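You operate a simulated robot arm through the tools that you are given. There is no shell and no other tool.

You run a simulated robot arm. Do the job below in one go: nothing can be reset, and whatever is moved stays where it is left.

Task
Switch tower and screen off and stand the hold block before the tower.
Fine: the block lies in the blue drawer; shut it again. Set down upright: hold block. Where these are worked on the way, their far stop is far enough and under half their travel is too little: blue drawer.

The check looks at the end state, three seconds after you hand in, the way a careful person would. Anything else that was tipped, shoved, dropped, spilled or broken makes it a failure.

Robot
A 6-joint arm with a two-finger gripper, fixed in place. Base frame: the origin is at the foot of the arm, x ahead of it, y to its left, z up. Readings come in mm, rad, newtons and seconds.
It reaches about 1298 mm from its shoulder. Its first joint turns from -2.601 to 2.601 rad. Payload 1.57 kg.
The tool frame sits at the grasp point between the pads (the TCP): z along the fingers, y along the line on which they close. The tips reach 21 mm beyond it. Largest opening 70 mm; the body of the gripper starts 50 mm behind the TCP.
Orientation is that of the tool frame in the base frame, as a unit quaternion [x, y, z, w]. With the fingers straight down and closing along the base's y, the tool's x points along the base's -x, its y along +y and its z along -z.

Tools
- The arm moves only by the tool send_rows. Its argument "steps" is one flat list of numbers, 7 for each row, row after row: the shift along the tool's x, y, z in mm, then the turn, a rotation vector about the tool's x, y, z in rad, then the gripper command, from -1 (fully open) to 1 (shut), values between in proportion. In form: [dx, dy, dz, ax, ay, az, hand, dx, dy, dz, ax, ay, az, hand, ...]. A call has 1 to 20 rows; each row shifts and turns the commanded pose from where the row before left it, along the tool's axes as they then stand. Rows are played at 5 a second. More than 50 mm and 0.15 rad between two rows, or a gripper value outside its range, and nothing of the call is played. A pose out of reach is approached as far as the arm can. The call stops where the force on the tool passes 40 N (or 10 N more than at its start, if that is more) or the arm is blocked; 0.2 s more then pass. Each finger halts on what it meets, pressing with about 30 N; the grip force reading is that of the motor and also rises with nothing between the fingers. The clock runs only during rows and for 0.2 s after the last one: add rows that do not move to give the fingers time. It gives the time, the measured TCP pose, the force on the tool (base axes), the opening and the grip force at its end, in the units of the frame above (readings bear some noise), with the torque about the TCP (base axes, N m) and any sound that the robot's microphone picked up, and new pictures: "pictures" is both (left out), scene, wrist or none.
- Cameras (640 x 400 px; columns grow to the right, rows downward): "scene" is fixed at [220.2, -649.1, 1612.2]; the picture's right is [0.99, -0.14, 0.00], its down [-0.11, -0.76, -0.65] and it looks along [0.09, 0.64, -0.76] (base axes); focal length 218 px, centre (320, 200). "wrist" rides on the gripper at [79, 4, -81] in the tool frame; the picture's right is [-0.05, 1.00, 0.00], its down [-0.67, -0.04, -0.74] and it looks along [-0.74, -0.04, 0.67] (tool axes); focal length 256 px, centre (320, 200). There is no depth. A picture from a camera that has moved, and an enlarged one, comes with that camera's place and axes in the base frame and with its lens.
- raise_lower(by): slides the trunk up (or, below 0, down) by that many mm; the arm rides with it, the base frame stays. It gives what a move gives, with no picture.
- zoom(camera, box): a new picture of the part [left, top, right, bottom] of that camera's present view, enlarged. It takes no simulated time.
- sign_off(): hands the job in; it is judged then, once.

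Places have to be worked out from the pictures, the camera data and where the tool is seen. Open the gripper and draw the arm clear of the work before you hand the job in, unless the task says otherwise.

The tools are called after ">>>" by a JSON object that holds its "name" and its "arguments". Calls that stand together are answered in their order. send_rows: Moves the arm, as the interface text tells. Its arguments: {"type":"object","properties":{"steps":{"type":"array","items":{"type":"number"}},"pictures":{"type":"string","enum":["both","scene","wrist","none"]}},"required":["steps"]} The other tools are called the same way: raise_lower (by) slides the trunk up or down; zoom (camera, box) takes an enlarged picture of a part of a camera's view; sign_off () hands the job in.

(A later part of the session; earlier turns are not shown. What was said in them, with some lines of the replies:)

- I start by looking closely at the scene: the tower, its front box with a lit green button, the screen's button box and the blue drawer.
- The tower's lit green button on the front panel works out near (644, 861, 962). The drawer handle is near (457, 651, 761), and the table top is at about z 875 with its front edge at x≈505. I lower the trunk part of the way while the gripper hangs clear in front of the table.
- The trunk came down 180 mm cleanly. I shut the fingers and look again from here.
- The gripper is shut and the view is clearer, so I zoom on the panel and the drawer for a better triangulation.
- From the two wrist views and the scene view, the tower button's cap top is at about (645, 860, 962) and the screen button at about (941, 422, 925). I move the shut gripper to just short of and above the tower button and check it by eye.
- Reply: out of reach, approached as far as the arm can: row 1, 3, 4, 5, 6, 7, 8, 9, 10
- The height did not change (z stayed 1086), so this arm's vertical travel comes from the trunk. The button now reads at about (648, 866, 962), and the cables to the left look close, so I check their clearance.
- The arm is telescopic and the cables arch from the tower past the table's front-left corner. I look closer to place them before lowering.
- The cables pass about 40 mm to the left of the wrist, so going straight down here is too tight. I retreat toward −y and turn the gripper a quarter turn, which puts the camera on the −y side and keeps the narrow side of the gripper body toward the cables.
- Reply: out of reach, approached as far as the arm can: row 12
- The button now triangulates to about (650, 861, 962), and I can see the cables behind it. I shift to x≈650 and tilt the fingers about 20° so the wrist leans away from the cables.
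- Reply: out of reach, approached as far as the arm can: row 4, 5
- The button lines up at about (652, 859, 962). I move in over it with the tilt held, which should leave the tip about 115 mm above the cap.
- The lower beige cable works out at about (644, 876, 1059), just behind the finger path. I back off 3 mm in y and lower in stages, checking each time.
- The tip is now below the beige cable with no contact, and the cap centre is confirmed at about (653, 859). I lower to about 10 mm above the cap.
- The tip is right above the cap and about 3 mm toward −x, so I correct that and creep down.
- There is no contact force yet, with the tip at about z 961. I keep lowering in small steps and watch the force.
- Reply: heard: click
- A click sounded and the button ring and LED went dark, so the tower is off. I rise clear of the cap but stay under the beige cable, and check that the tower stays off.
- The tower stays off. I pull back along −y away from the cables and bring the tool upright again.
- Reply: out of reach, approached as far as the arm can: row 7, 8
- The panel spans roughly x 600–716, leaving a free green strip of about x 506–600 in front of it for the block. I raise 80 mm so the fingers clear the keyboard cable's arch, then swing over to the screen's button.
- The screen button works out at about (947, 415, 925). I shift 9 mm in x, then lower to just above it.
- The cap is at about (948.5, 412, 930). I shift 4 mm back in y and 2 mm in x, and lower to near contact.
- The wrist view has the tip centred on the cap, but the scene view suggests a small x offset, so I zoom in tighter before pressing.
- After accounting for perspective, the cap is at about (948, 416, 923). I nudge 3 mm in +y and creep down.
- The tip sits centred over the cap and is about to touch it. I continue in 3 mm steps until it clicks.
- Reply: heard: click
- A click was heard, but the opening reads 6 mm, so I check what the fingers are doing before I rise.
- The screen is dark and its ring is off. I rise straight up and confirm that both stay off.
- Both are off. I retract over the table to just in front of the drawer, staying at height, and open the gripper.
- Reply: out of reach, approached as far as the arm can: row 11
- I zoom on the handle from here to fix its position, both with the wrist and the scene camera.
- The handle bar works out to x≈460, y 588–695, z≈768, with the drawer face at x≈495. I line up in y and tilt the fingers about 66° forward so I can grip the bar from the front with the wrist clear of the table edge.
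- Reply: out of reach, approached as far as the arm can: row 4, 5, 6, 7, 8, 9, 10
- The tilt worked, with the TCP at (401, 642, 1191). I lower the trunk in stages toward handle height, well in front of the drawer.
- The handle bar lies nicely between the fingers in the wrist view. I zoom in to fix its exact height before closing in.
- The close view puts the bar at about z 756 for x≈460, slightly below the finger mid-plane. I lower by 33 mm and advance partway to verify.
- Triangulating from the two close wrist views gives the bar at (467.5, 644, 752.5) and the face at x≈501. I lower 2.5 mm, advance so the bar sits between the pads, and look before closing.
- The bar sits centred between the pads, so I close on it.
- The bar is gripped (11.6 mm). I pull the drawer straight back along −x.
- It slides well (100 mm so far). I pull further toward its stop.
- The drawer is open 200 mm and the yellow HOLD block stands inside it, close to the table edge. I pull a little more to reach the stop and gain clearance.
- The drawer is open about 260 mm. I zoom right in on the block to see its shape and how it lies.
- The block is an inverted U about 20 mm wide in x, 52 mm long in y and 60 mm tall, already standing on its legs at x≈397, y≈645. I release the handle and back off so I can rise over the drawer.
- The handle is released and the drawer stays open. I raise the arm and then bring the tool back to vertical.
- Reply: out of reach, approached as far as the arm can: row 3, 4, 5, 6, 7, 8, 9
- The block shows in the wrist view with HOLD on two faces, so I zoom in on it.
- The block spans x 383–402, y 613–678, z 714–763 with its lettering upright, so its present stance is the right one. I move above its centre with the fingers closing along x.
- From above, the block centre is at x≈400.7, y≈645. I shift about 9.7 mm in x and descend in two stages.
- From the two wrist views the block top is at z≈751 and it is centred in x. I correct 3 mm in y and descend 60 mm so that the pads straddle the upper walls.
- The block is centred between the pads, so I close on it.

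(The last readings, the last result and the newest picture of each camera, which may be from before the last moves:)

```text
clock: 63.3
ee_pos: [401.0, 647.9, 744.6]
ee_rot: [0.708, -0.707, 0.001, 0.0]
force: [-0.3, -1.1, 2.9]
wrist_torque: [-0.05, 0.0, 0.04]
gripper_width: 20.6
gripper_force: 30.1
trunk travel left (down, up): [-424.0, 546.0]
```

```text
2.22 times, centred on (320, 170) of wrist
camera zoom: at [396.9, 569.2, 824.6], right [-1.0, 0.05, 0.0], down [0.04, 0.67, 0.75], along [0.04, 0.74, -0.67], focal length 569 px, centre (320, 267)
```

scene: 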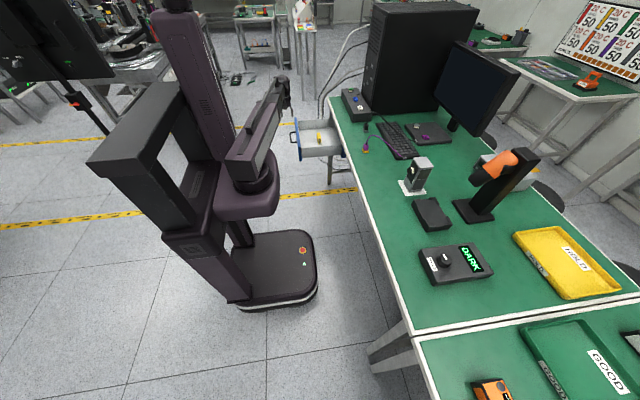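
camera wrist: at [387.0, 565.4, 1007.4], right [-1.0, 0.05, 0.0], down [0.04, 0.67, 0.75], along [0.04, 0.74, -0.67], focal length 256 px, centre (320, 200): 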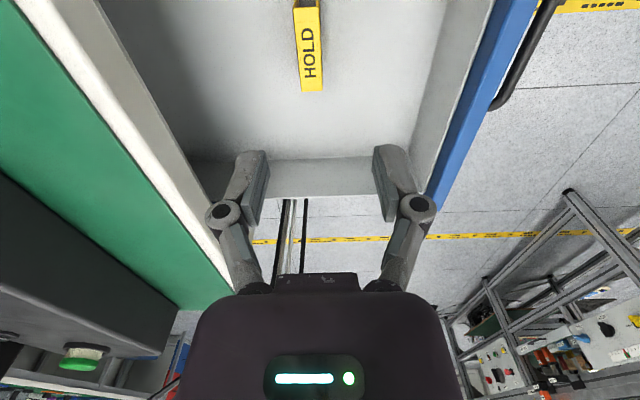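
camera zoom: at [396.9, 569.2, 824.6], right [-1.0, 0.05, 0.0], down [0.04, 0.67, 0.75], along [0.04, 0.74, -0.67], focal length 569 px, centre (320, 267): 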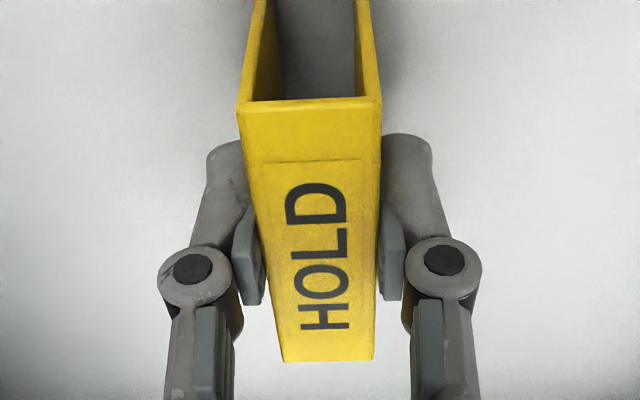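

The block is held (20.6 mm). I lift a little and check that it comes up cleanly.

>>> {"name": "raise_lower", "arguments": {"by": 50}}

>>> {"name": "zoom", "arguments": {"camera": "scene", "box": [300, 85, 360, 150]}}

>>> {"name": "zoom", "arguments": {"camera": "wrist", "box": [200, 40, 440, 260]}}

```text
clock: 64.2
ee_pos: [399.9, 648.7, 792.6]
ee_rot: [0.707, -0.707, 0.0, 0.0]
force: [0.2, -0.4, -0.6]
wrist_torque: [-0.03, 0.0, 0.0]
gripper_width: 20.6
gripper_force: 29.7
trunk travel left (down, up): [-474.0, 496.0]
```

```text
6.15 times, centred on (330, 118) of scene
camera zoom: at [220.2, -649.1, 1612.2], right [0.99, -0.14, 0.0], down [-0.11, -0.76, -0.65], along [0.09, 0.64, -0.76], focal length 1344 px, centre (258, 708)
```

zoom: 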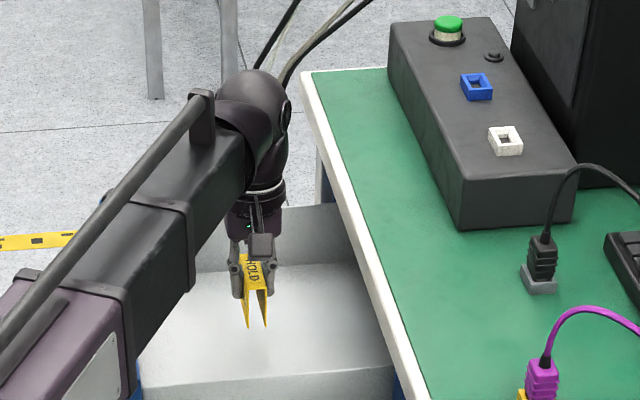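

```text
1.82 times, centred on (320, 150) of wrist
camera zoom: at [397.0, 569.4, 874.3], right [-1.0, 0.05, 0.0], down [0.04, 0.67, 0.75], along [0.04, 0.74, -0.67], focal length 465 px, centre (320, 291)
```

zoom: 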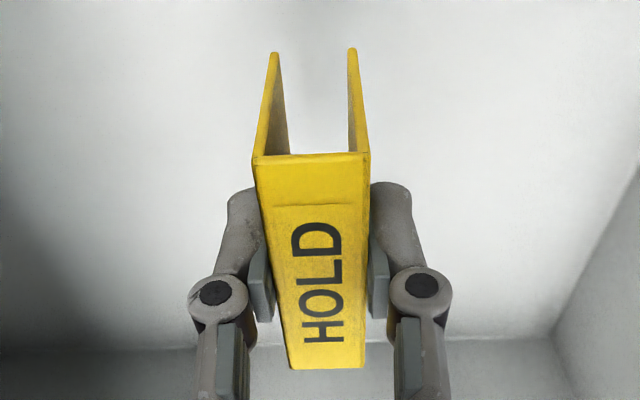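

The block is held upright. I lift well above table height and carry it over the strip in front of the tower's panel.

>>> {"name": "raise_lower", "arguments": {"by": 215}}

>>> {"name": "send_rows", "arguments": {"steps": [-24, -38, 0, 0, 0, 0, 1, -24, -38, 0, 0, 0, 0, 1, -24, -38, 0, 0, 0, 0, 1, -24, -38, 0, 0, 0, 0, 1, 0, 0, 0, 0, 0, 0, 1]}}

>>> {"name": "zoom", "arguments": {"camera": "scene", "box": [310, 50, 390, 130]}}

>>> {"name": "zoom", "arguments": {"camera": "wrist", "box": [100, 0, 540, 260]}}

```text
clock: 66.5
ee_pos: [401.1, 648.8, 1006.8]
ee_rot: [0.707, -0.707, 0.0, 0.0]
force: [-0.1, 0.8, -0.9]
wrist_torque: [0.04, 0.01, 0.0]
gripper_width: 20.6
gripper_force: 30.1
trunk travel left (down, up): [-689.0, 281.0]
```

```text
clock: 67.7
ee_pos: [552.1, 744.6, 1007.5]
ee_rot: [0.707, -0.707, 0.001, 0.0]
force: [0.1, 0.6, -0.1]
wrist_torque: [-0.01, -0.03, 0.0]
gripper_width: 20.6
gripper_force: 29.8
trunk travel left (down, up): [-689.0, 281.0]
camera wrist: at [548.1, 665.7, 1089.6], right [-1.0, 0.05, 0.0], down [0.04, 0.67, 0.75], along [0.04, 0.74, -0.67], focal length 256 px, centre (320, 200)
```

scene: 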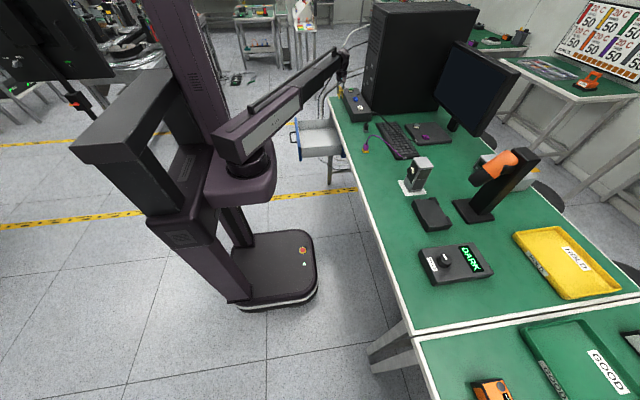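
wrist: 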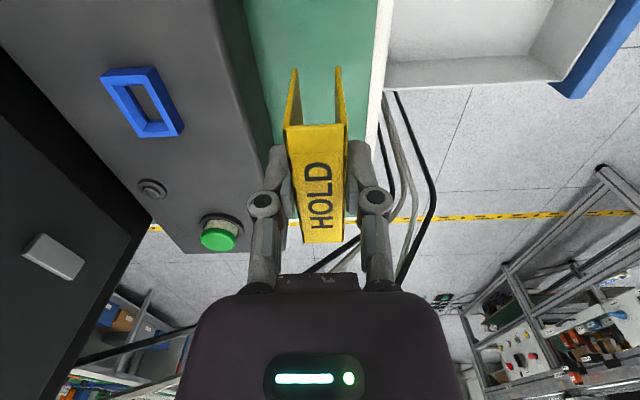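

```text
5.00 times, centred on (350, 90) of scene
camera zoom: at [220.2, -649.1, 1612.2], right [0.99, -0.14, 0.0], down [-0.11, -0.76, -0.65], along [0.09, 0.64, -0.76], focal length 1092 px, centre (170, 750)
```

zoom: 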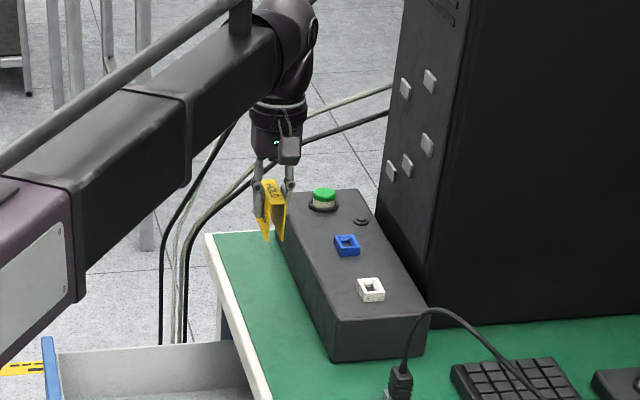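

```text
1.45 times, centred on (320, 130) of wrist
camera zoom: at [548.1, 665.7, 1089.6], right [-1.0, 0.05, 0.0], down [0.04, 0.67, 0.75], along [0.04, 0.74, -0.67], focal length 372 px, centre (320, 302)
```

zoom: 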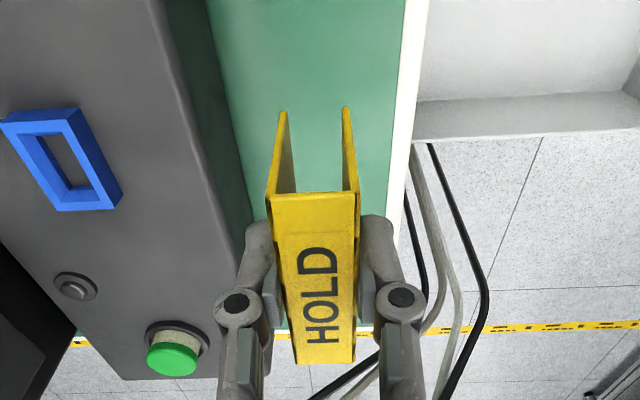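

The strip runs from the table edge at x≈502 to the panel at x≈601, so x=552 is well inside it. I lower the block most of the way and then check the remaining gap.

>>> {"name": "raise_lower", "arguments": {"by": -72}}

>>> {"name": "zoom", "arguments": {"camera": "scene", "box": [325, 75, 375, 115]}}

>>> {"name": "zoom", "arguments": {"camera": "wrist", "box": [200, 0, 440, 200]}}

```text
clock: 68.8
ee_pos: [552.9, 746.0, 935.4]
ee_rot: [-0.707, 0.707, 0.0, 0.0]
force: [0.2, -0.8, -0.3]
wrist_torque: [-0.01, -0.01, 0.01]
gripper_width: 20.5
gripper_force: 29.8
trunk travel left (down, up): [-617.0, 353.0]
```

```text
10.00 times, centred on (350, 95) of scene
camera zoom: at [220.2, -649.1, 1612.2], right [0.99, -0.14, 0.0], down [-0.11, -0.76, -0.65], along [0.09, 0.64, -0.76], focal length 2183 px, centre (20, 1250)
```

zoom: 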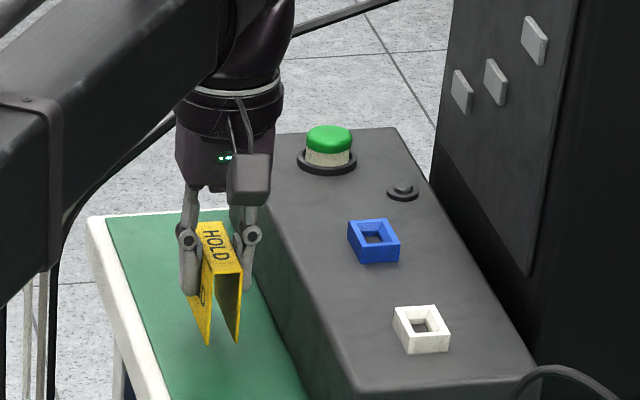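

```text
2.00 times, centred on (320, 100) of wrist
camera zoom: at [548.0, 665.8, 1017.5], right [-1.0, 0.05, 0.0], down [0.04, 0.67, 0.75], along [0.04, 0.74, -0.67], focal length 512 px, centre (320, 400)
```

zoom: 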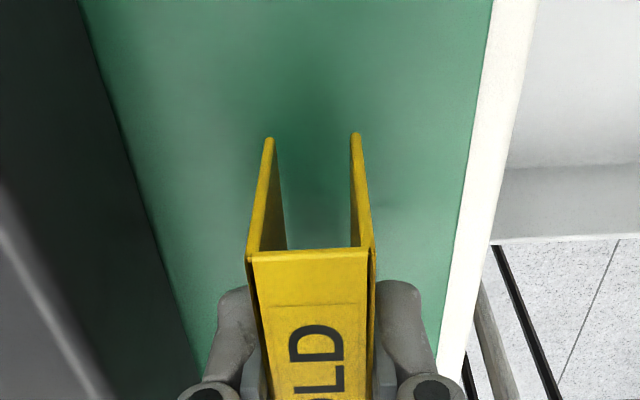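

The block is still 15–20 mm above the table, so I creep down in small steps watching the force.

>>> {"name": "raise_lower", "arguments": {"by": -8}}

>>> {"name": "raise_lower", "arguments": {"by": -4}}

>>> {"name": "zoom", "arguments": {"camera": "wrist", "box": [260, 60, 380, 160]}}

>>> {"name": "zoom", "arguments": {"camera": "scene", "box": [330, 90, 360, 114]}}

```text
clock: 69.4
ee_pos: [552.5, 744.6, 926.7]
ee_rot: [0.708, -0.707, 0.0, 0.0]
force: [0.5, 0.0, 0.2]
wrist_torque: [0.0, 0.01, 0.03]
gripper_width: 20.5
gripper_force: 30.1
trunk travel left (down, up): [-609.0, 361.0]
```

```text
clock: 69.9
ee_pos: [552.0, 745.6, 923.7]
ee_rot: [0.707, -0.707, 0.0, 0.0]
force: [-0.3, 1.4, 0.4]
wrist_torque: [0.01, 0.0, 0.01]
gripper_width: 20.6
gripper_force: 29.9
trunk travel left (down, up): [-605.0, 365.0]
```

```text
4.00 times, centred on (320, 110) of wrist
camera zoom: at [548.1, 665.8, 1005.4], right [-1.0, 0.05, 0.0], down [0.04, 0.67, 0.75], along [0.04, 0.74, -0.67], focal length 1024 px, centre (320, 560)
```

zoom: 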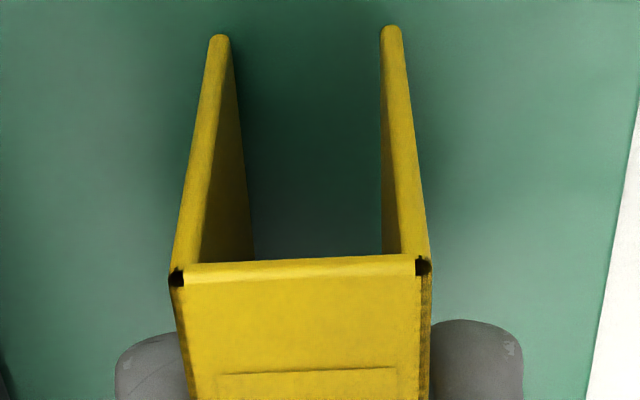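

```text
16.00 times, centred on (345, 102) of scene
camera zoom: at [220.2, -649.1, 1612.2], right [0.99, -0.14, 0.0], down [-0.11, -0.76, -0.65], along [0.09, 0.64, -0.76], focal length 3494 px, centre (-80, 1768)
```

zoom: 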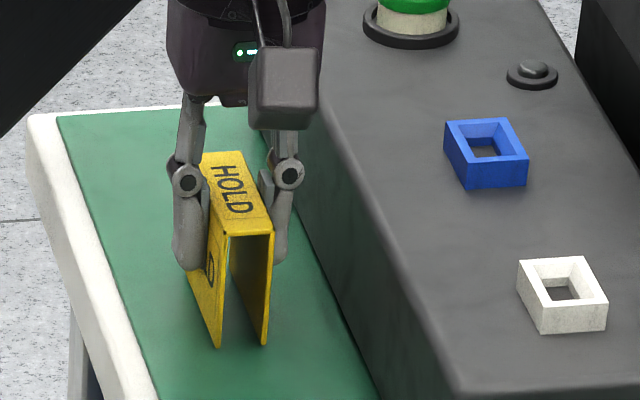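

Contact shadows are getting tighter. I continue in 2–3 mm steps.

>>> {"name": "raise_lower", "arguments": {"by": -3}}

>>> {"name": "raise_lower", "arguments": {"by": -2}}

>>> {"name": "zoom", "arguments": {"camera": "wrist", "box": [260, 60, 380, 160]}}

```text
clock: 70.4
ee_pos: [551.5, 743.5, 922.4]
ee_rot: [-0.707, 0.707, 0.001, 0.001]
force: [2.3, 3.6, 13.1]
wrist_torque: [0.06, -0.06, 0.02]
gripper_width: 20.6
gripper_force: 29.9
trunk travel left (down, up): [-602.0, 368.0]
```

```text
clock: 70.9
ee_pos: [553.4, 744.1, 920.6]
ee_rot: [0.708, -0.707, -0.001, -0.001]
force: [4.9, 5.8, 24.9]
wrist_torque: [0.16, -0.15, -0.01]
gripper_width: 20.8
gripper_force: 30.2
trunk travel left (down, up): [-600.0, 370.0]
```

```text
4.00 times, centred on (320, 110) of wrist
camera zoom: at [547.4, 664.9, 1001.9], right [-1.0, 0.05, 0.0], down [0.04, 0.66, 0.75], along [0.04, 0.75, -0.67], focal length 1024 px, centre (320, 560)
```

zoom: 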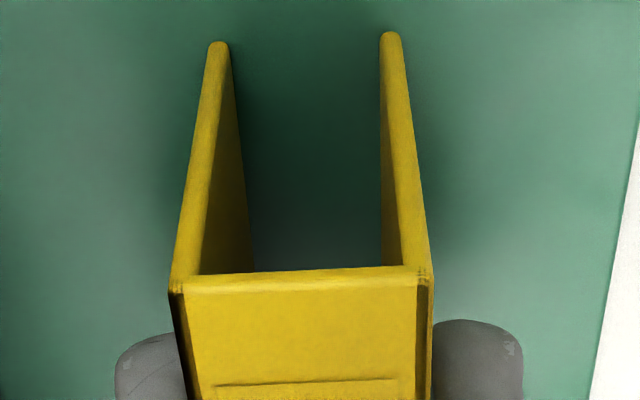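

The block is on the table and I am pressing with 25 N, so I ease up 3 mm before releasing.

>>> {"name": "raise_lower", "arguments": {"by": 3}}

```text
clock: 71.5
ee_pos: [551.9, 744.1, 921.6]
ee_rot: [-0.707, 0.708, 0.001, -0.001]
force: [0.0, 0.1, -0.5]
wrist_torque: [0.04, 0.02, 0.0]
gripper_width: 20.6
gripper_force: 30.2
trunk travel left (down, up): [-603.0, 367.0]
```

The force is back to zero. I lower 1 mm for light contact and then open the fingers moderately.

>>> {"name": "raise_lower", "arguments": {"by": -1}}

>>> {"name": "send_rows", "arguments": {"steps": [0, 0, 0, 0, 0, 0, 0.35, 0, 0, 0, 0, 0, 0, 0.3, 0, 0, 0, 0, 0, 0, 0.2, 0, 0, 0, 0, 0, 0, 0.0, 0, 0, 0, 0, 0, 0, 0.0, 0, 0, 0, 0, 0, 0, 0.0], "pictures": "wrist"}}

>>> {"name": "zoom", "arguments": {"camera": "scene", "box": [330, 85, 370, 115]}}

```text
clock: 72.0
ee_pos: [551.8, 743.9, 921.0]
ee_rot: [-0.707, 0.707, 0.0, -0.001]
force: [0.3, -0.4, 0.1]
wrist_torque: [-0.02, 0.01, 0.01]
gripper_width: 20.6
gripper_force: 30.3
trunk travel left (down, up): [-602.0, 368.0]
```

```text
clock: 73.4
ee_pos: [551.7, 745.4, 920.5]
ee_rot: [0.708, -0.707, -0.001, 0.0]
force: [0.5, -0.1, 0.6]
wrist_torque: [0.0, 0.01, 0.0]
gripper_width: 34.8
gripper_force: 0.1
trunk travel left (down, up): [-602.0, 368.0]
camera wrist: at [548.1, 665.9, 1002.4], right [-1.0, 0.05, 0.0], down [0.04, 0.67, 0.75], along [0.04, 0.74, -0.67], focal length 256 px, centre (320, 200)
```

wrist: 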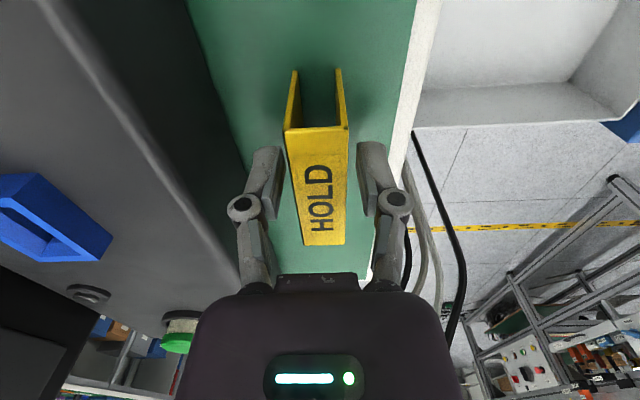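

```text
13.33 times, centred on (350, 100) of scene
camera zoom: at [220.2, -649.1, 1612.2], right [0.99, -0.14, 0.0], down [-0.11, -0.76, -0.65], along [0.09, 0.64, -0.76], focal length 2911 px, centre (-80, 1533)
```

zoom: 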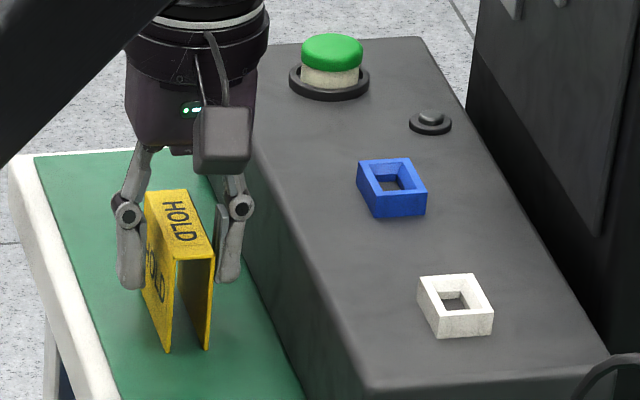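

The block stands on its own with about 7 mm of air each side. I rise straight up off it.

>>> {"name": "raise_lower", "arguments": {"by": 90}}

>>> {"name": "zoom", "arguments": {"camera": "scene", "box": [325, 65, 381, 115]}}

```text
clock: 74.6
ee_pos: [552.3, 745.8, 1010.7]
ee_rot: [0.707, -0.707, 0.0, 0.001]
force: [0.7, 0.8, 0.6]
wrist_torque: [-0.01, -0.01, -0.02]
gripper_width: 35.1
gripper_force: 0.1
trunk travel left (down, up): [-692.0, 278.0]
```

```text
8.00 times, centred on (353, 90) of scene
camera zoom: at [220.2, -649.1, 1612.2], right [0.99, -0.14, 0.0], down [-0.11, -0.76, -0.65], along [0.09, 0.64, -0.76], focal length 1747 px, centre (56, 1080)
```

zoom: 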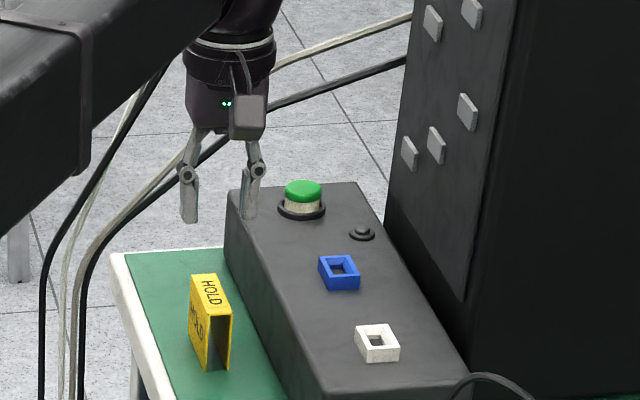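

The block stands upright in front of the tower panel. Now I go back over the open drawer to its front, tilt the fingers forward again and back off behind the handle to shut it.

>>> {"name": "send_rows", "arguments": {"steps": [11.64, 39.08, 0, 0, 0, 0, -0.2, 11.64, 39.08, 0, 0, 0, 0, -0.43, 11.64, 39.08, 0, 0, 0, 0, -0.43, 11.64, 39.08, 0, 0, 0, 0, -0.43, 11.64, 39.08, 0, 0, 0, 0, -0.43, 11.64, 39.08, 0, 0, 0, 0, -0.43, 11.64, 39.08, 0, 0, 0, 0, -0.43, 11.64, 39.08, 0, 0, 0, 0, -0.43, 11.64, 39.08, 0, 0, 0, 0, -0.43, 0, 0, 0, 0.14375, 0, 0, -0.43, 0, 0, 0, 0.14375, 0, 0, -0.43, 0, 0, 0, 0.14375, 0, 0, -0.43, 0, 0, 0, 0.14375, 0, 0, -0.43, 0, 0, 0, 0.14375, 0, 0, -0.43, 0, 0, 0, 0.14375, 0, 0, -0.43, 0, 0, 0, 0.14375, 0, 0, -0.43, 0, 0, 0, 0.14375, 0, 0, -0.43, 0, 0, 0, 0, 0, 0, -0.43]}}

```text
clock: 78.4
ee_pos: [200.7, 640.7, 1120.8]
ee_rot: [-0.593, 0.593, -0.385, 0.385]
force: [0.0, 0.3, -0.1]
wrist_torque: [0.0, 0.0, -0.02]
gripper_width: 49.9
gripper_force: 0.1
out of reach, approached as far as the arm can: row 11, 12, 13, 14, 15, 16, 17
trunk travel left (down, up): [-692.0, 278.0]
camera wrist: at [124.2, 561.6, 1150.5], right [-0.41, 0.05, -0.91], down [-0.66, 0.67, 0.34], along [0.63, 0.74, -0.24], focal length 256 px, centre (320, 200)
```

scene: 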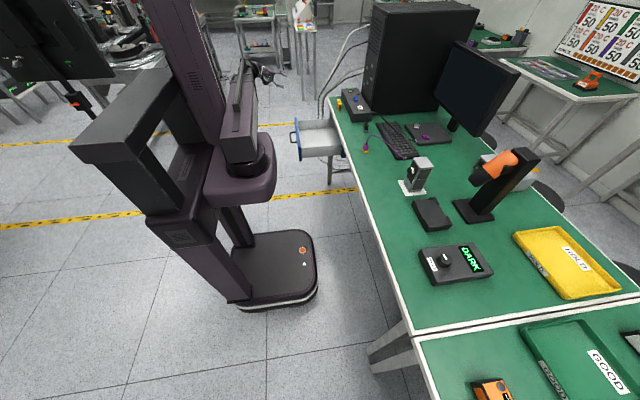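
wrist: 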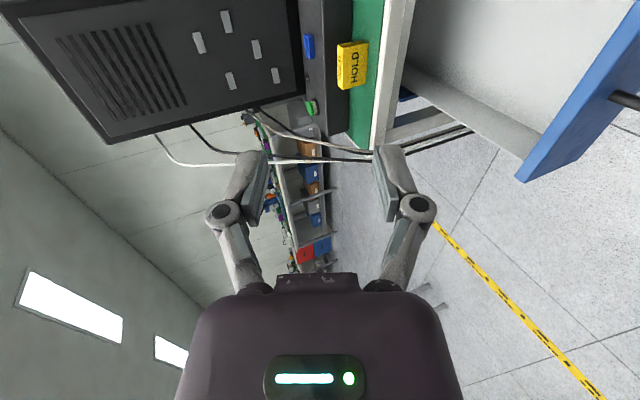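

I back off 60 mm in x and lower to handle height, retracing the earlier path.

>>> {"name": "send_rows", "arguments": {"steps": [0, 8.2, -18.25, 0, 0, 0, -0.43, 0, 8.2, -18.25, 0, 0, 0, -0.43, 0, 8.2, -18.25, 0, 0, 0, -0.43, 0, 0, 0, 0, 0, 0, -0.43], "pictures": "none"}}

>>> {"name": "raise_lower", "arguments": {"by": -250}}

>>> {"name": "raise_lower", "arguments": {"by": -115}}

>>> {"name": "zoom", "arguments": {"camera": "scene", "box": [260, 90, 370, 175]}}

>>> {"name": "zoom", "arguments": {"camera": "wrist", "box": [140, 0, 500, 300]}}

```text
clock: 79.4
ee_pos: [139.8, 640.2, 1120.2]
ee_rot: [-0.593, 0.594, -0.384, 0.385]
force: [0.5, 0.2, 0.3]
wrist_torque: [0.0, -0.02, 0.03]
gripper_width: 50.1
gripper_force: 0.0
trunk travel left (down, up): [-692.0, 278.0]
```

```text
clock: 82.0
ee_pos: [139.5, 639.4, 870.2]
ee_rot: [0.594, -0.594, 0.384, -0.384]
force: [-0.2, -0.4, -0.5]
wrist_torque: [-0.01, 0.0, 0.01]
gripper_width: 49.9
gripper_force: 0.1
trunk travel left (down, up): [-442.0, 528.0]
```

```text
clock: 83.5
ee_pos: [139.6, 640.1, 755.9]
ee_rot: [-0.594, 0.594, -0.384, 0.384]
force: [0.6, -0.5, 0.0]
wrist_torque: [0.0, -0.03, 0.01]
gripper_width: 49.9
gripper_force: 0.0
trunk travel left (down, up): [-327.0, 643.0]
```

```text
4.71 times, centred on (315, 132) of scene
camera zoom: at [220.2, -649.1, 1612.2], right [0.99, -0.14, 0.0], down [-0.11, -0.76, -0.65], along [0.09, 0.64, -0.76], focal length 1028 px, centre (344, 518)
```

zoom: 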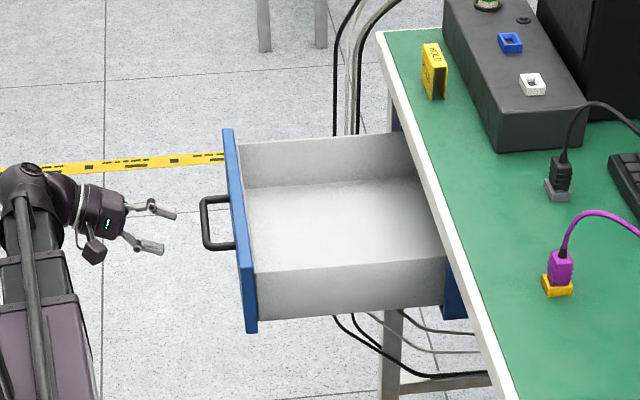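

```text
1.33 times, centred on (320, 150) of wrist
camera zoom: at [63.7, 561.3, 785.4], right [-0.41, 0.05, -0.91], down [-0.66, 0.67, 0.34], along [0.62, 0.74, -0.24], focal length 341 px, centre (320, 267)
```

zoom: 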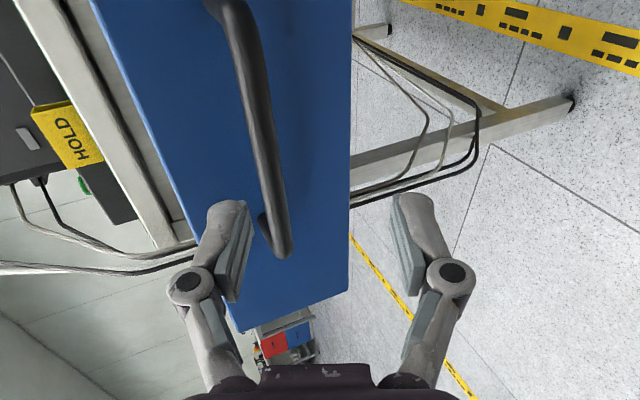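

The drawer is empty and the handle is right where I left it. I advance 60 mm and grip the bar again.

>>> {"name": "send_rows", "arguments": {"steps": [0, -8.2, 18.25, 0, 0, 0, -0.43, 0, -8.2, 18.25, 0, 0, 0, -0.43, 0, -8.2, 18.25, 0, 0, 0, -0.43, 0, 0, 0, 0, 0, 0, -0.43, 0, 0, 0, 0, 0, 0, 1, 0, 0, 0, 0, 0, 0, 1, 0, 0, 0, 0, 0, 0, 1, 0, 0, 0, 0, 0, 0, 1, 0, 0, 0, 0, 0, 0, 1], "pictures": "wrist"}}

```text
clock: 85.5
ee_pos: [199.4, 639.6, 756.5]
ee_rot: [-0.594, 0.594, -0.383, 0.384]
force: [0.8, 5.1, 15.9]
wrist_torque: [-0.22, -0.16, -0.12]
gripper_width: 11.2
gripper_force: 32.1
trunk travel left (down, up): [-327.0, 643.0]
camera wrist: at [123.8, 561.3, 785.7], right [-0.41, 0.05, -0.91], down [-0.66, 0.67, 0.34], along [0.62, 0.74, -0.24], focal length 256 px, centre (320, 200)
```

wrist: 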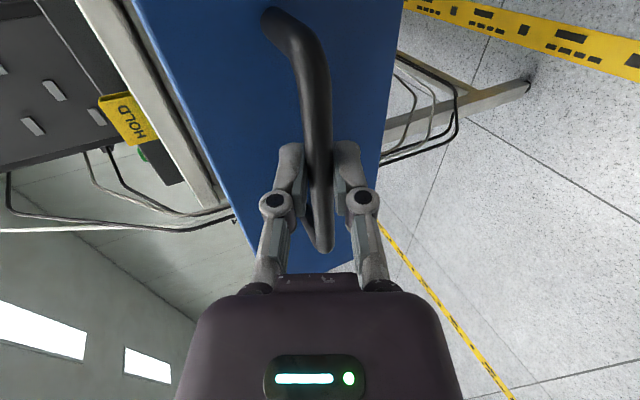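

Gripped, with a small vertical load of 16 N. I ease that with a 1.5 mm lift, then push the drawer in.

>>> {"name": "raise_lower", "arguments": {"by": 1.5}}

>>> {"name": "send_rows", "arguments": {"steps": [0, -8.23, 18.24, 0, 0, 0, 1, 0, -8.23, 18.24, 0, 0, 0, 1, 0, -8.23, 18.24, 0, 0, 0, 1, 0, -8.23, 18.24, 0, 0, 0, 1, 0, -8.23, 18.24, 0, 0, 0, 1, 0, -8.23, 18.24, 0, 0, 0, 1, 0, -8.23, 18.24, 0, 0, 0, 1, 0, -8.23, 18.24, 0, 0, 0, 1, 0, -8.23, 18.24, 0, 0, 0, 1, 0, -8.23, 18.24, 0, 0, 0, 1, 0, 0, 0, 0, 0, 0, 1]}}

```text
clock: 86.0
ee_pos: [198.7, 638.9, 754.9]
ee_rot: [0.595, -0.595, 0.382, -0.383]
force: [-0.4, 1.0, -1.6]
wrist_torque: [0.19, 0.04, 0.7]
gripper_width: 11.3
gripper_force: 32.1
trunk travel left (down, up): [-329.0, 641.0]
```

```text
clock: 88.4
ee_pos: [399.2, 640.5, 755.8]
ee_rot: [0.595, -0.595, 0.383, -0.382]
force: [1.4, -10.9, -16.0]
wrist_torque: [-0.5, 0.13, -0.8]
gripper_width: 11.4
gripper_force: 32.0
trunk travel left (down, up): [-329.0, 641.0]
camera wrist: at [323.6, 561.5, 786.2], right [-0.41, 0.05, -0.91], down [-0.66, 0.67, 0.34], along [0.62, 0.74, -0.24], focal length 256 px, centre (320, 200)
```

scene: 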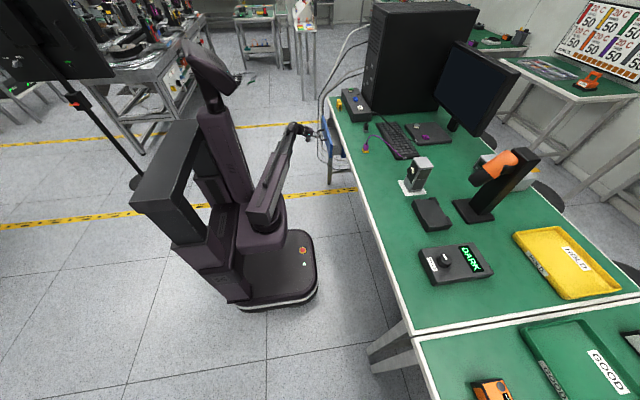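
wrist: 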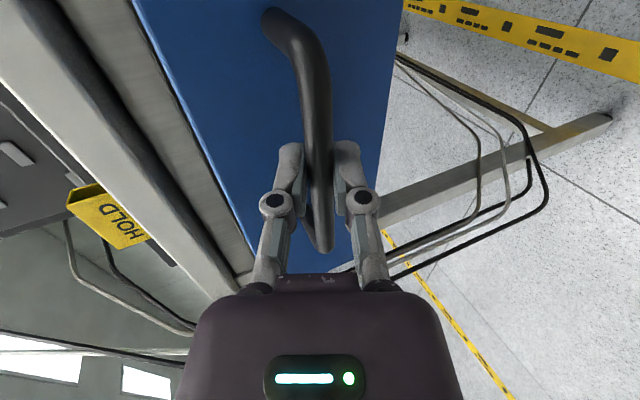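

60 mm remain. I push the rest more slowly to the closed stop.

>>> {"name": "send_rows", "arguments": {"steps": [0, -4.94, 10.95, 0, 0, 0, 1, 0, -4.94, 10.95, 0, 0, 0, 1, 0, -4.94, 10.95, 0, 0, 0, 1, 0, -4.94, 10.95, 0, 0, 0, 1, 0, -3.3, 7.3, 0, 0, 0, 1, 0, -1.65, 3.65, 0, 0, 0, 1, 0, -0.8, 1.8, 0, 0, 0, 1, 0, 0, 0, 0, 0, 0, 1]}}

>>> {"name": "zoom", "arguments": {"camera": "scene", "box": [290, 95, 380, 165]}}

```text
clock: 90.2
ee_pos: [457.3, 639.9, 756.4]
ee_rot: [-0.595, 0.596, -0.381, 0.382]
force: [-7.3, -0.6, -1.6]
wrist_torque: [-0.31, 0.08, -0.28]
gripper_width: 11.2
gripper_force: 32.1
trunk travel left (down, up): [-329.0, 641.0]
stopped in row 8: the force on the tool passed its limit at 41 N (the readings are from after the stop); the commanded pose is now the measured one
camera wrist: at [382.5, 561.4, 786.5], right [-0.42, 0.05, -0.91], down [-0.66, 0.67, 0.34], along [0.62, 0.74, -0.24], focal length 256 px, centre (320, 200)
```

scene: 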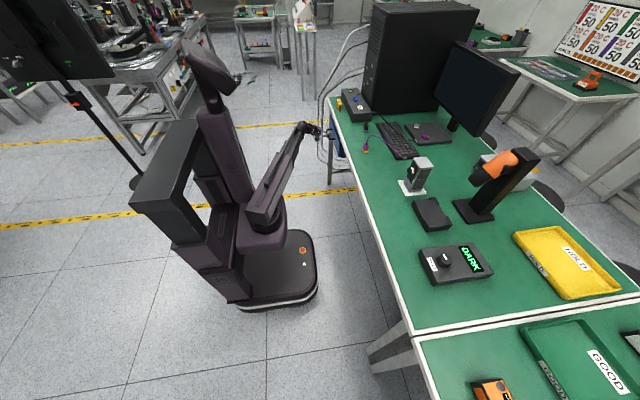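
wrist: 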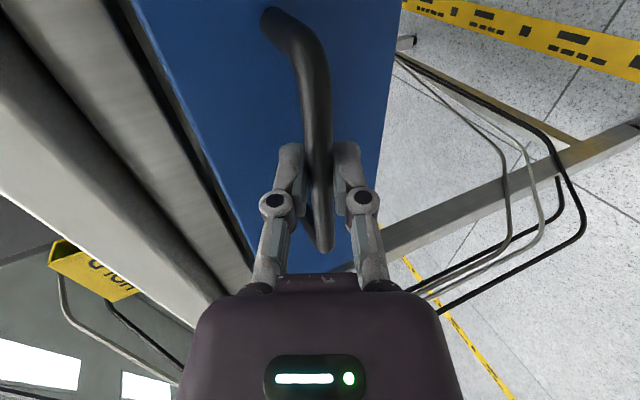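

```text
5.71 times, centred on (335, 130) of scene
camera zoom: at [220.2, -649.1, 1612.2], right [0.99, -0.14, 0.0], down [-0.11, -0.76, -0.65], along [0.09, 0.64, -0.76], focal length 1248 px, centre (234, 600)
```

zoom: 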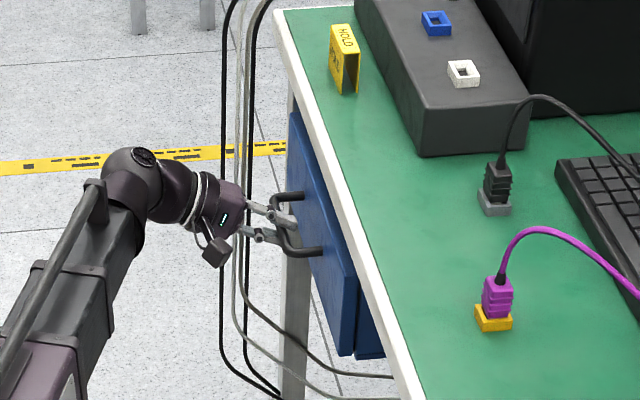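

The push ended on the stop (41 N) and the handle is back at its original place in the scene view. I release the bar and back straight off.

>>> {"name": "send_rows", "arguments": {"steps": [0, 0, 0, 0, 0, 0, -0.43, 0, 0, 0, 0, 0, 0, -0.43, 0, 0, 0, 0, 0, 0, -0.43, 0, 0, 0, 0, 0, 0, -0.43, 0, 8.2, -18.25, 0, 0, 0, -0.43, 0, 8.2, -18.25, 0, 0, 0, -0.43, 0, 8.2, -18.25, 0, 0, 0, -0.43, 0, 8.2, -18.25, 0, 0, 0, -0.43, 0, 0, 0, 0, 0, 0, -0.43]}}

>>> {"name": "zoom", "arguments": {"camera": "scene", "box": [318, 100, 358, 170]}}

>>> {"name": "zoom", "arguments": {"camera": "wrist", "box": [100, 0, 420, 260]}}

```text
clock: 92.2
ee_pos: [377.7, 639.9, 756.0]
ee_rot: [-0.594, 0.595, -0.382, 0.382]
force: [0.1, 0.8, -0.7]
wrist_torque: [0.01, 0.02, -0.01]
gripper_width: 50.0
gripper_force: 0.0
trunk travel left (down, up): [-329.0, 641.0]
camera wrist: at [302.1, 560.9, 786.3], right [-0.42, 0.05, -0.91], down [-0.66, 0.67, 0.34], along [0.62, 0.74, -0.24], focal length 256 px, centre (320, 200)
```

scene: 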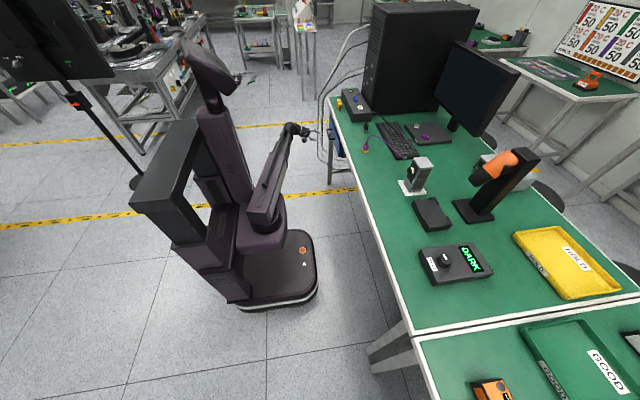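
wrist: 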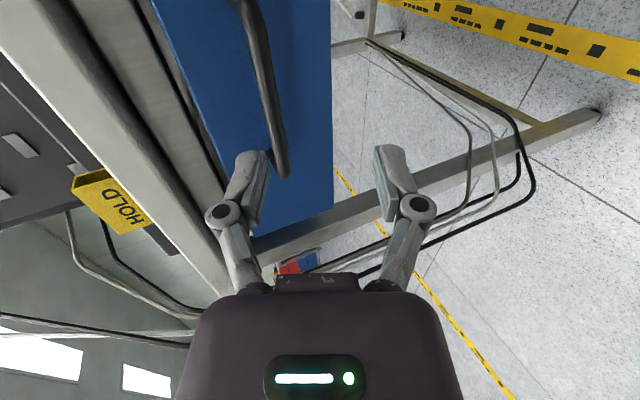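

```text
5.71 times, centred on (338, 135) of scene
camera zoom: at [220.2, -649.1, 1612.2], right [0.99, -0.14, 0.0], down [-0.11, -0.76, -0.65], along [0.09, 0.64, -0.76], focal length 1248 px, centre (217, 571)
```

zoom: 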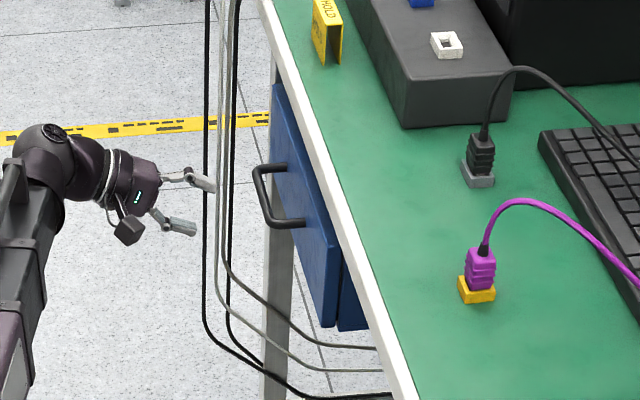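

```text
1.54 times, centred on (260, 130) of wrist
camera zoom: at [302.1, 560.9, 786.3], right [-0.42, 0.05, -0.91], down [-0.66, 0.67, 0.34], along [0.62, 0.74, -0.24], focal length 394 px, centre (412, 308)
```

zoom: 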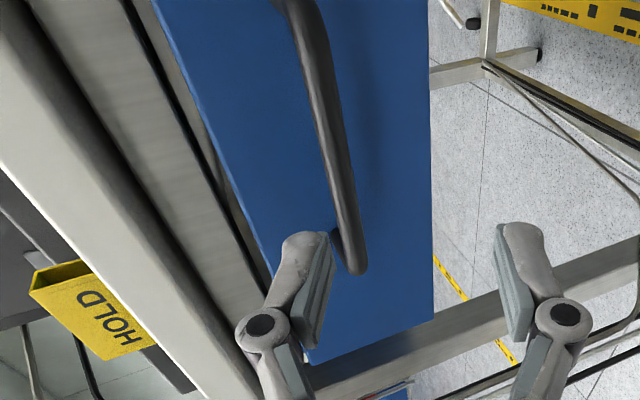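

The drawer front and handle match the original closed view exactly. I raise the arm clear in front of the table, open the gripper fully and take a final look at everything.

>>> {"name": "raise_lower", "arguments": {"by": 420}}

>>> {"name": "send_rows", "arguments": {"steps": [0, 0, 0, -0.14375, 0, 0, -1, 0, 0, 0, -0.14375, 0, 0, -1, 0, 0, 0, -0.14375, 0, 0, -1, 0, 0, 0, -0.14375, 0, 0, -1, 0, 0, 0, -0.14375, 0, 0, -1, 0, 0, 0, -0.14375, 0, 0, -1, 0, 0, 0, -0.14375, 0, 0, -1, 0, 0, 0, -0.14375, 0, 0, -1, 0, 30, 0, 0, 0, 0, -1, 0, 30, 0, 0, 0, 0, -1, 0, 0, 0, 0, 0, 0, -1]}}

>>> {"name": "zoom", "arguments": {"camera": "scene", "box": [310, 0, 530, 170]}}

>>> {"name": "zoom", "arguments": {"camera": "scene", "box": [320, 75, 376, 115]}}

```text
refused: 420 is not a number from -400 to 400
```

```text
clock: 94.6
ee_pos: [319.1, 639.6, 646.6]
ee_rot: [-0.707, 0.707, 0.003, -0.003]
force: [0.1, 1.0, 0.1]
wrist_torque: [-0.01, 0.01, -0.01]
gripper_width: 70.1
gripper_force: 0.0
out of reach, approached as far as the arm can: row 1, 2, 3, 4, 5, 6, 7
trunk travel left (down, up): [-329.0, 641.0]
camera wrist: at [315.4, 560.9, 728.9], right [-1.0, 0.05, 0.01], down [0.04, 0.67, 0.74], along [0.03, 0.74, -0.67], focal length 256 px, centre (320, 200)
```

scene: 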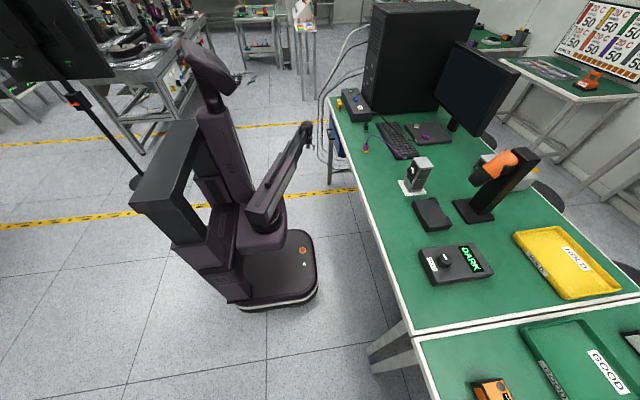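
wrist: 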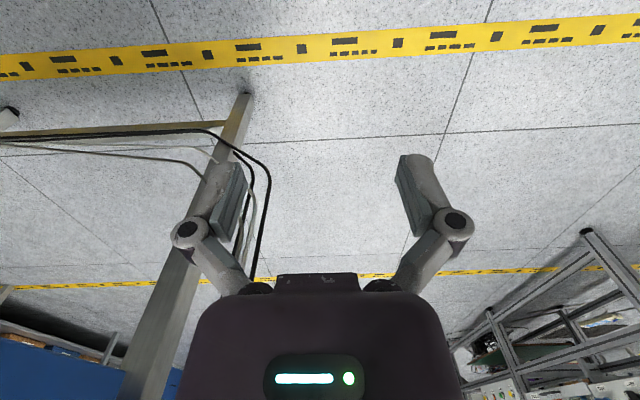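

```text
2.35 times, centred on (420, 85) of scene
camera zoom: at [220.2, -649.1, 1612.2], right [0.99, -0.14, 0.0], down [-0.11, -0.76, -0.65], along [0.09, 0.64, -0.76], focal length 514 px, centre (85, 471)
```

zoom: 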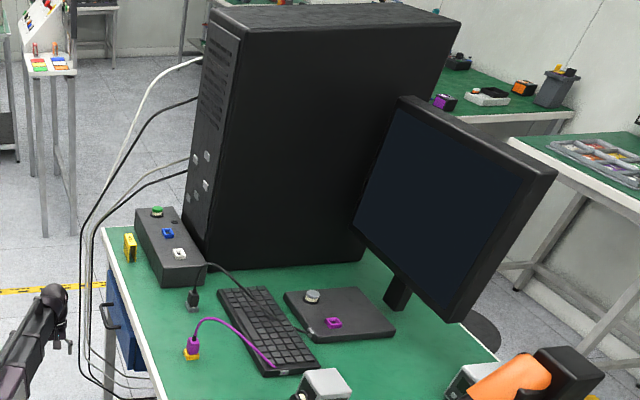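

```text
10.00 times, centred on (348, 95) of scene
camera zoom: at [220.2, -649.1, 1612.2], right [0.99, -0.14, 0.0], down [-0.11, -0.76, -0.65], along [0.09, 0.64, -0.76], focal length 2183 px, centre (40, 1250)
```

zoom: 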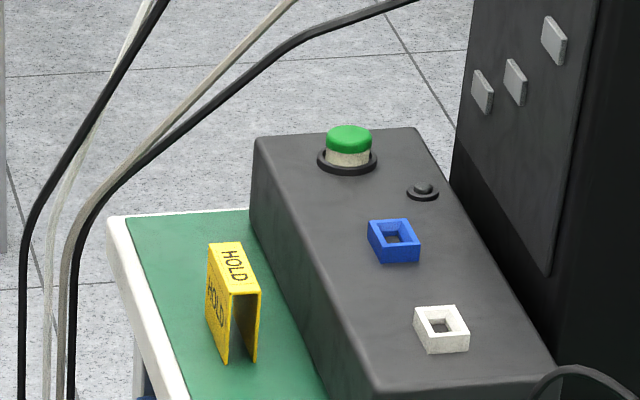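

The 420 mm lift was refused (limit 400), so the un-tilt ran low in front of the drawer, but nothing was touched: forces are near zero and x stayed at 378 or less. The block stands upright before the tower, both lights are dark and the drawer is shut. I raise straight up now.

>>> {"name": "raise_lower", "arguments": {"by": 400}}

>>> {"name": "send_rows", "arguments": {"steps": [0, 0, 0, 0, 0, 0, -1]}}

>>> {"name": "zoom", "arguments": {"camera": "scene", "box": [318, 80, 374, 170]}}

>>> {"name": "zoom", "arguments": {"camera": "scene", "box": [380, 60, 540, 160]}}

```text
clock: 98.4
ee_pos: [319.5, 639.8, 1047.8]
ee_rot: [0.707, -0.707, -0.004, 0.003]
force: [0.2, -0.6, 1.0]
wrist_torque: [0.01, 0.03, -0.01]
gripper_width: 69.8
gripper_force: 0.1
trunk travel left (down, up): [-729.0, 241.0]
```

```text
clock: 98.8
ee_pos: [319.1, 639.8, 1047.1]
ee_rot: [-0.707, 0.707, 0.004, -0.004]
force: [0.3, -0.2, -0.4]
wrist_torque: [-0.01, 0.05, 0.03]
gripper_width: 70.1
gripper_force: 0.1
trunk travel left (down, up): [-729.0, 241.0]
camera wrist: at [315.7, 561.0, 1128.9], right [-1.0, 0.05, 0.01], down [0.04, 0.67, 0.74], along [0.03, 0.74, -0.67], focal length 256 px, centre (320, 200)
```

scene: 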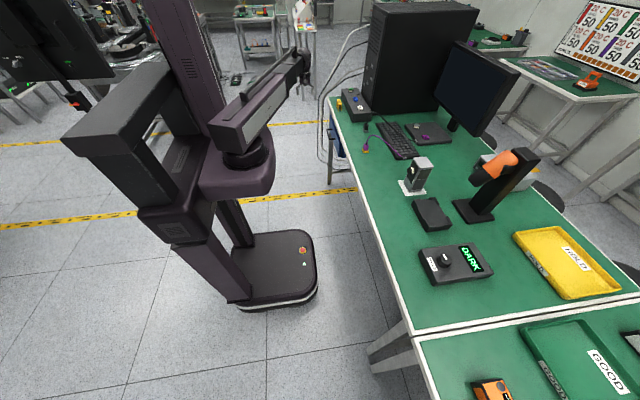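
wrist: 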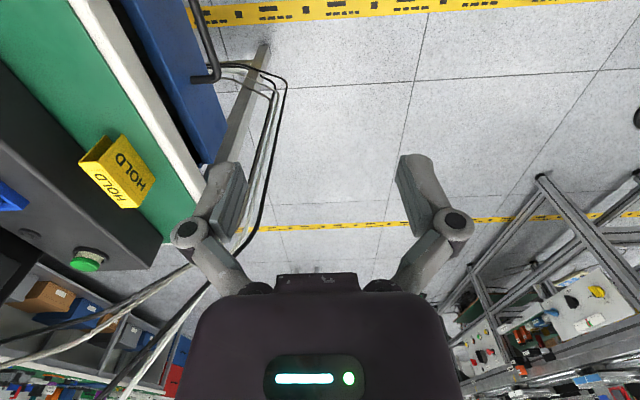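

```text
4.44 times, centred on (346, 125) of scene
camera zoom: at [220.2, -649.1, 1612.2], right [0.99, -0.14, 0.0], down [-0.11, -0.76, -0.65], along [0.09, 0.64, -0.76], focal length 970 px, centre (204, 533)
```

zoom: 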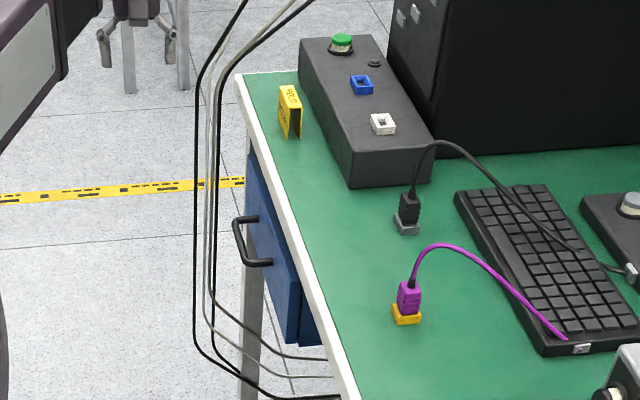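

```text
4.00 times, centred on (460, 110) of scene
camera zoom: at [220.2, -649.1, 1612.2], right [0.99, -0.14, 0.0], down [-0.11, -0.76, -0.65], along [0.09, 0.64, -0.76], focal length 873 px, centre (-240, 560)
```

zoom: 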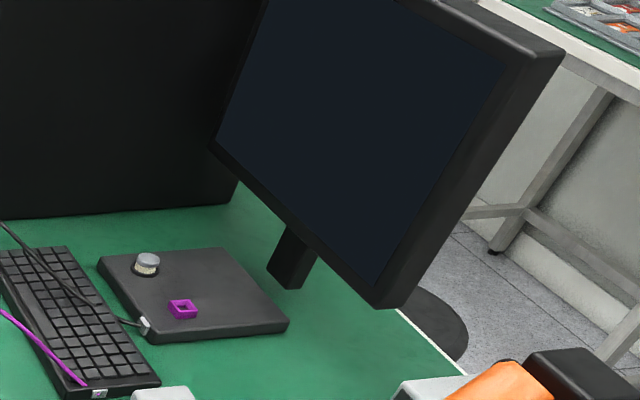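

The final check shows the tower and screen off and the HOLD block upright in front of the tower. The blue drawer is shut, the gripper is open and clear, and nothing else was disturbed, so I hand in.

>>> {"name": "sign_off", "arguments": {}}

```text
The job is handed in.
```

The job is handed in. In the last pictures before hand-in:

- **Tower and screen:** both are off. Each button clicked when pressed, the lights went dark, and the "NO LINK" text is gone from the screen.
- **Hold block:** it stands upright on the table in front of the tower, between the button panel and the table's front edge. Its lettering is the right way up.
- **Blue drawer:** I opened it about 260 mm, took the block out, and pushed it shut until it hit the stop. Its front and handle line up with the picture from the start.
- **Arm:** the gripper is open and raised clear in front of the table.

One 420 mm lift was refused because the limit is 400. As a result, the arm straightened its tool while still low in front of the drawer. The forces stayed near zero, and nothing was touched or moved.
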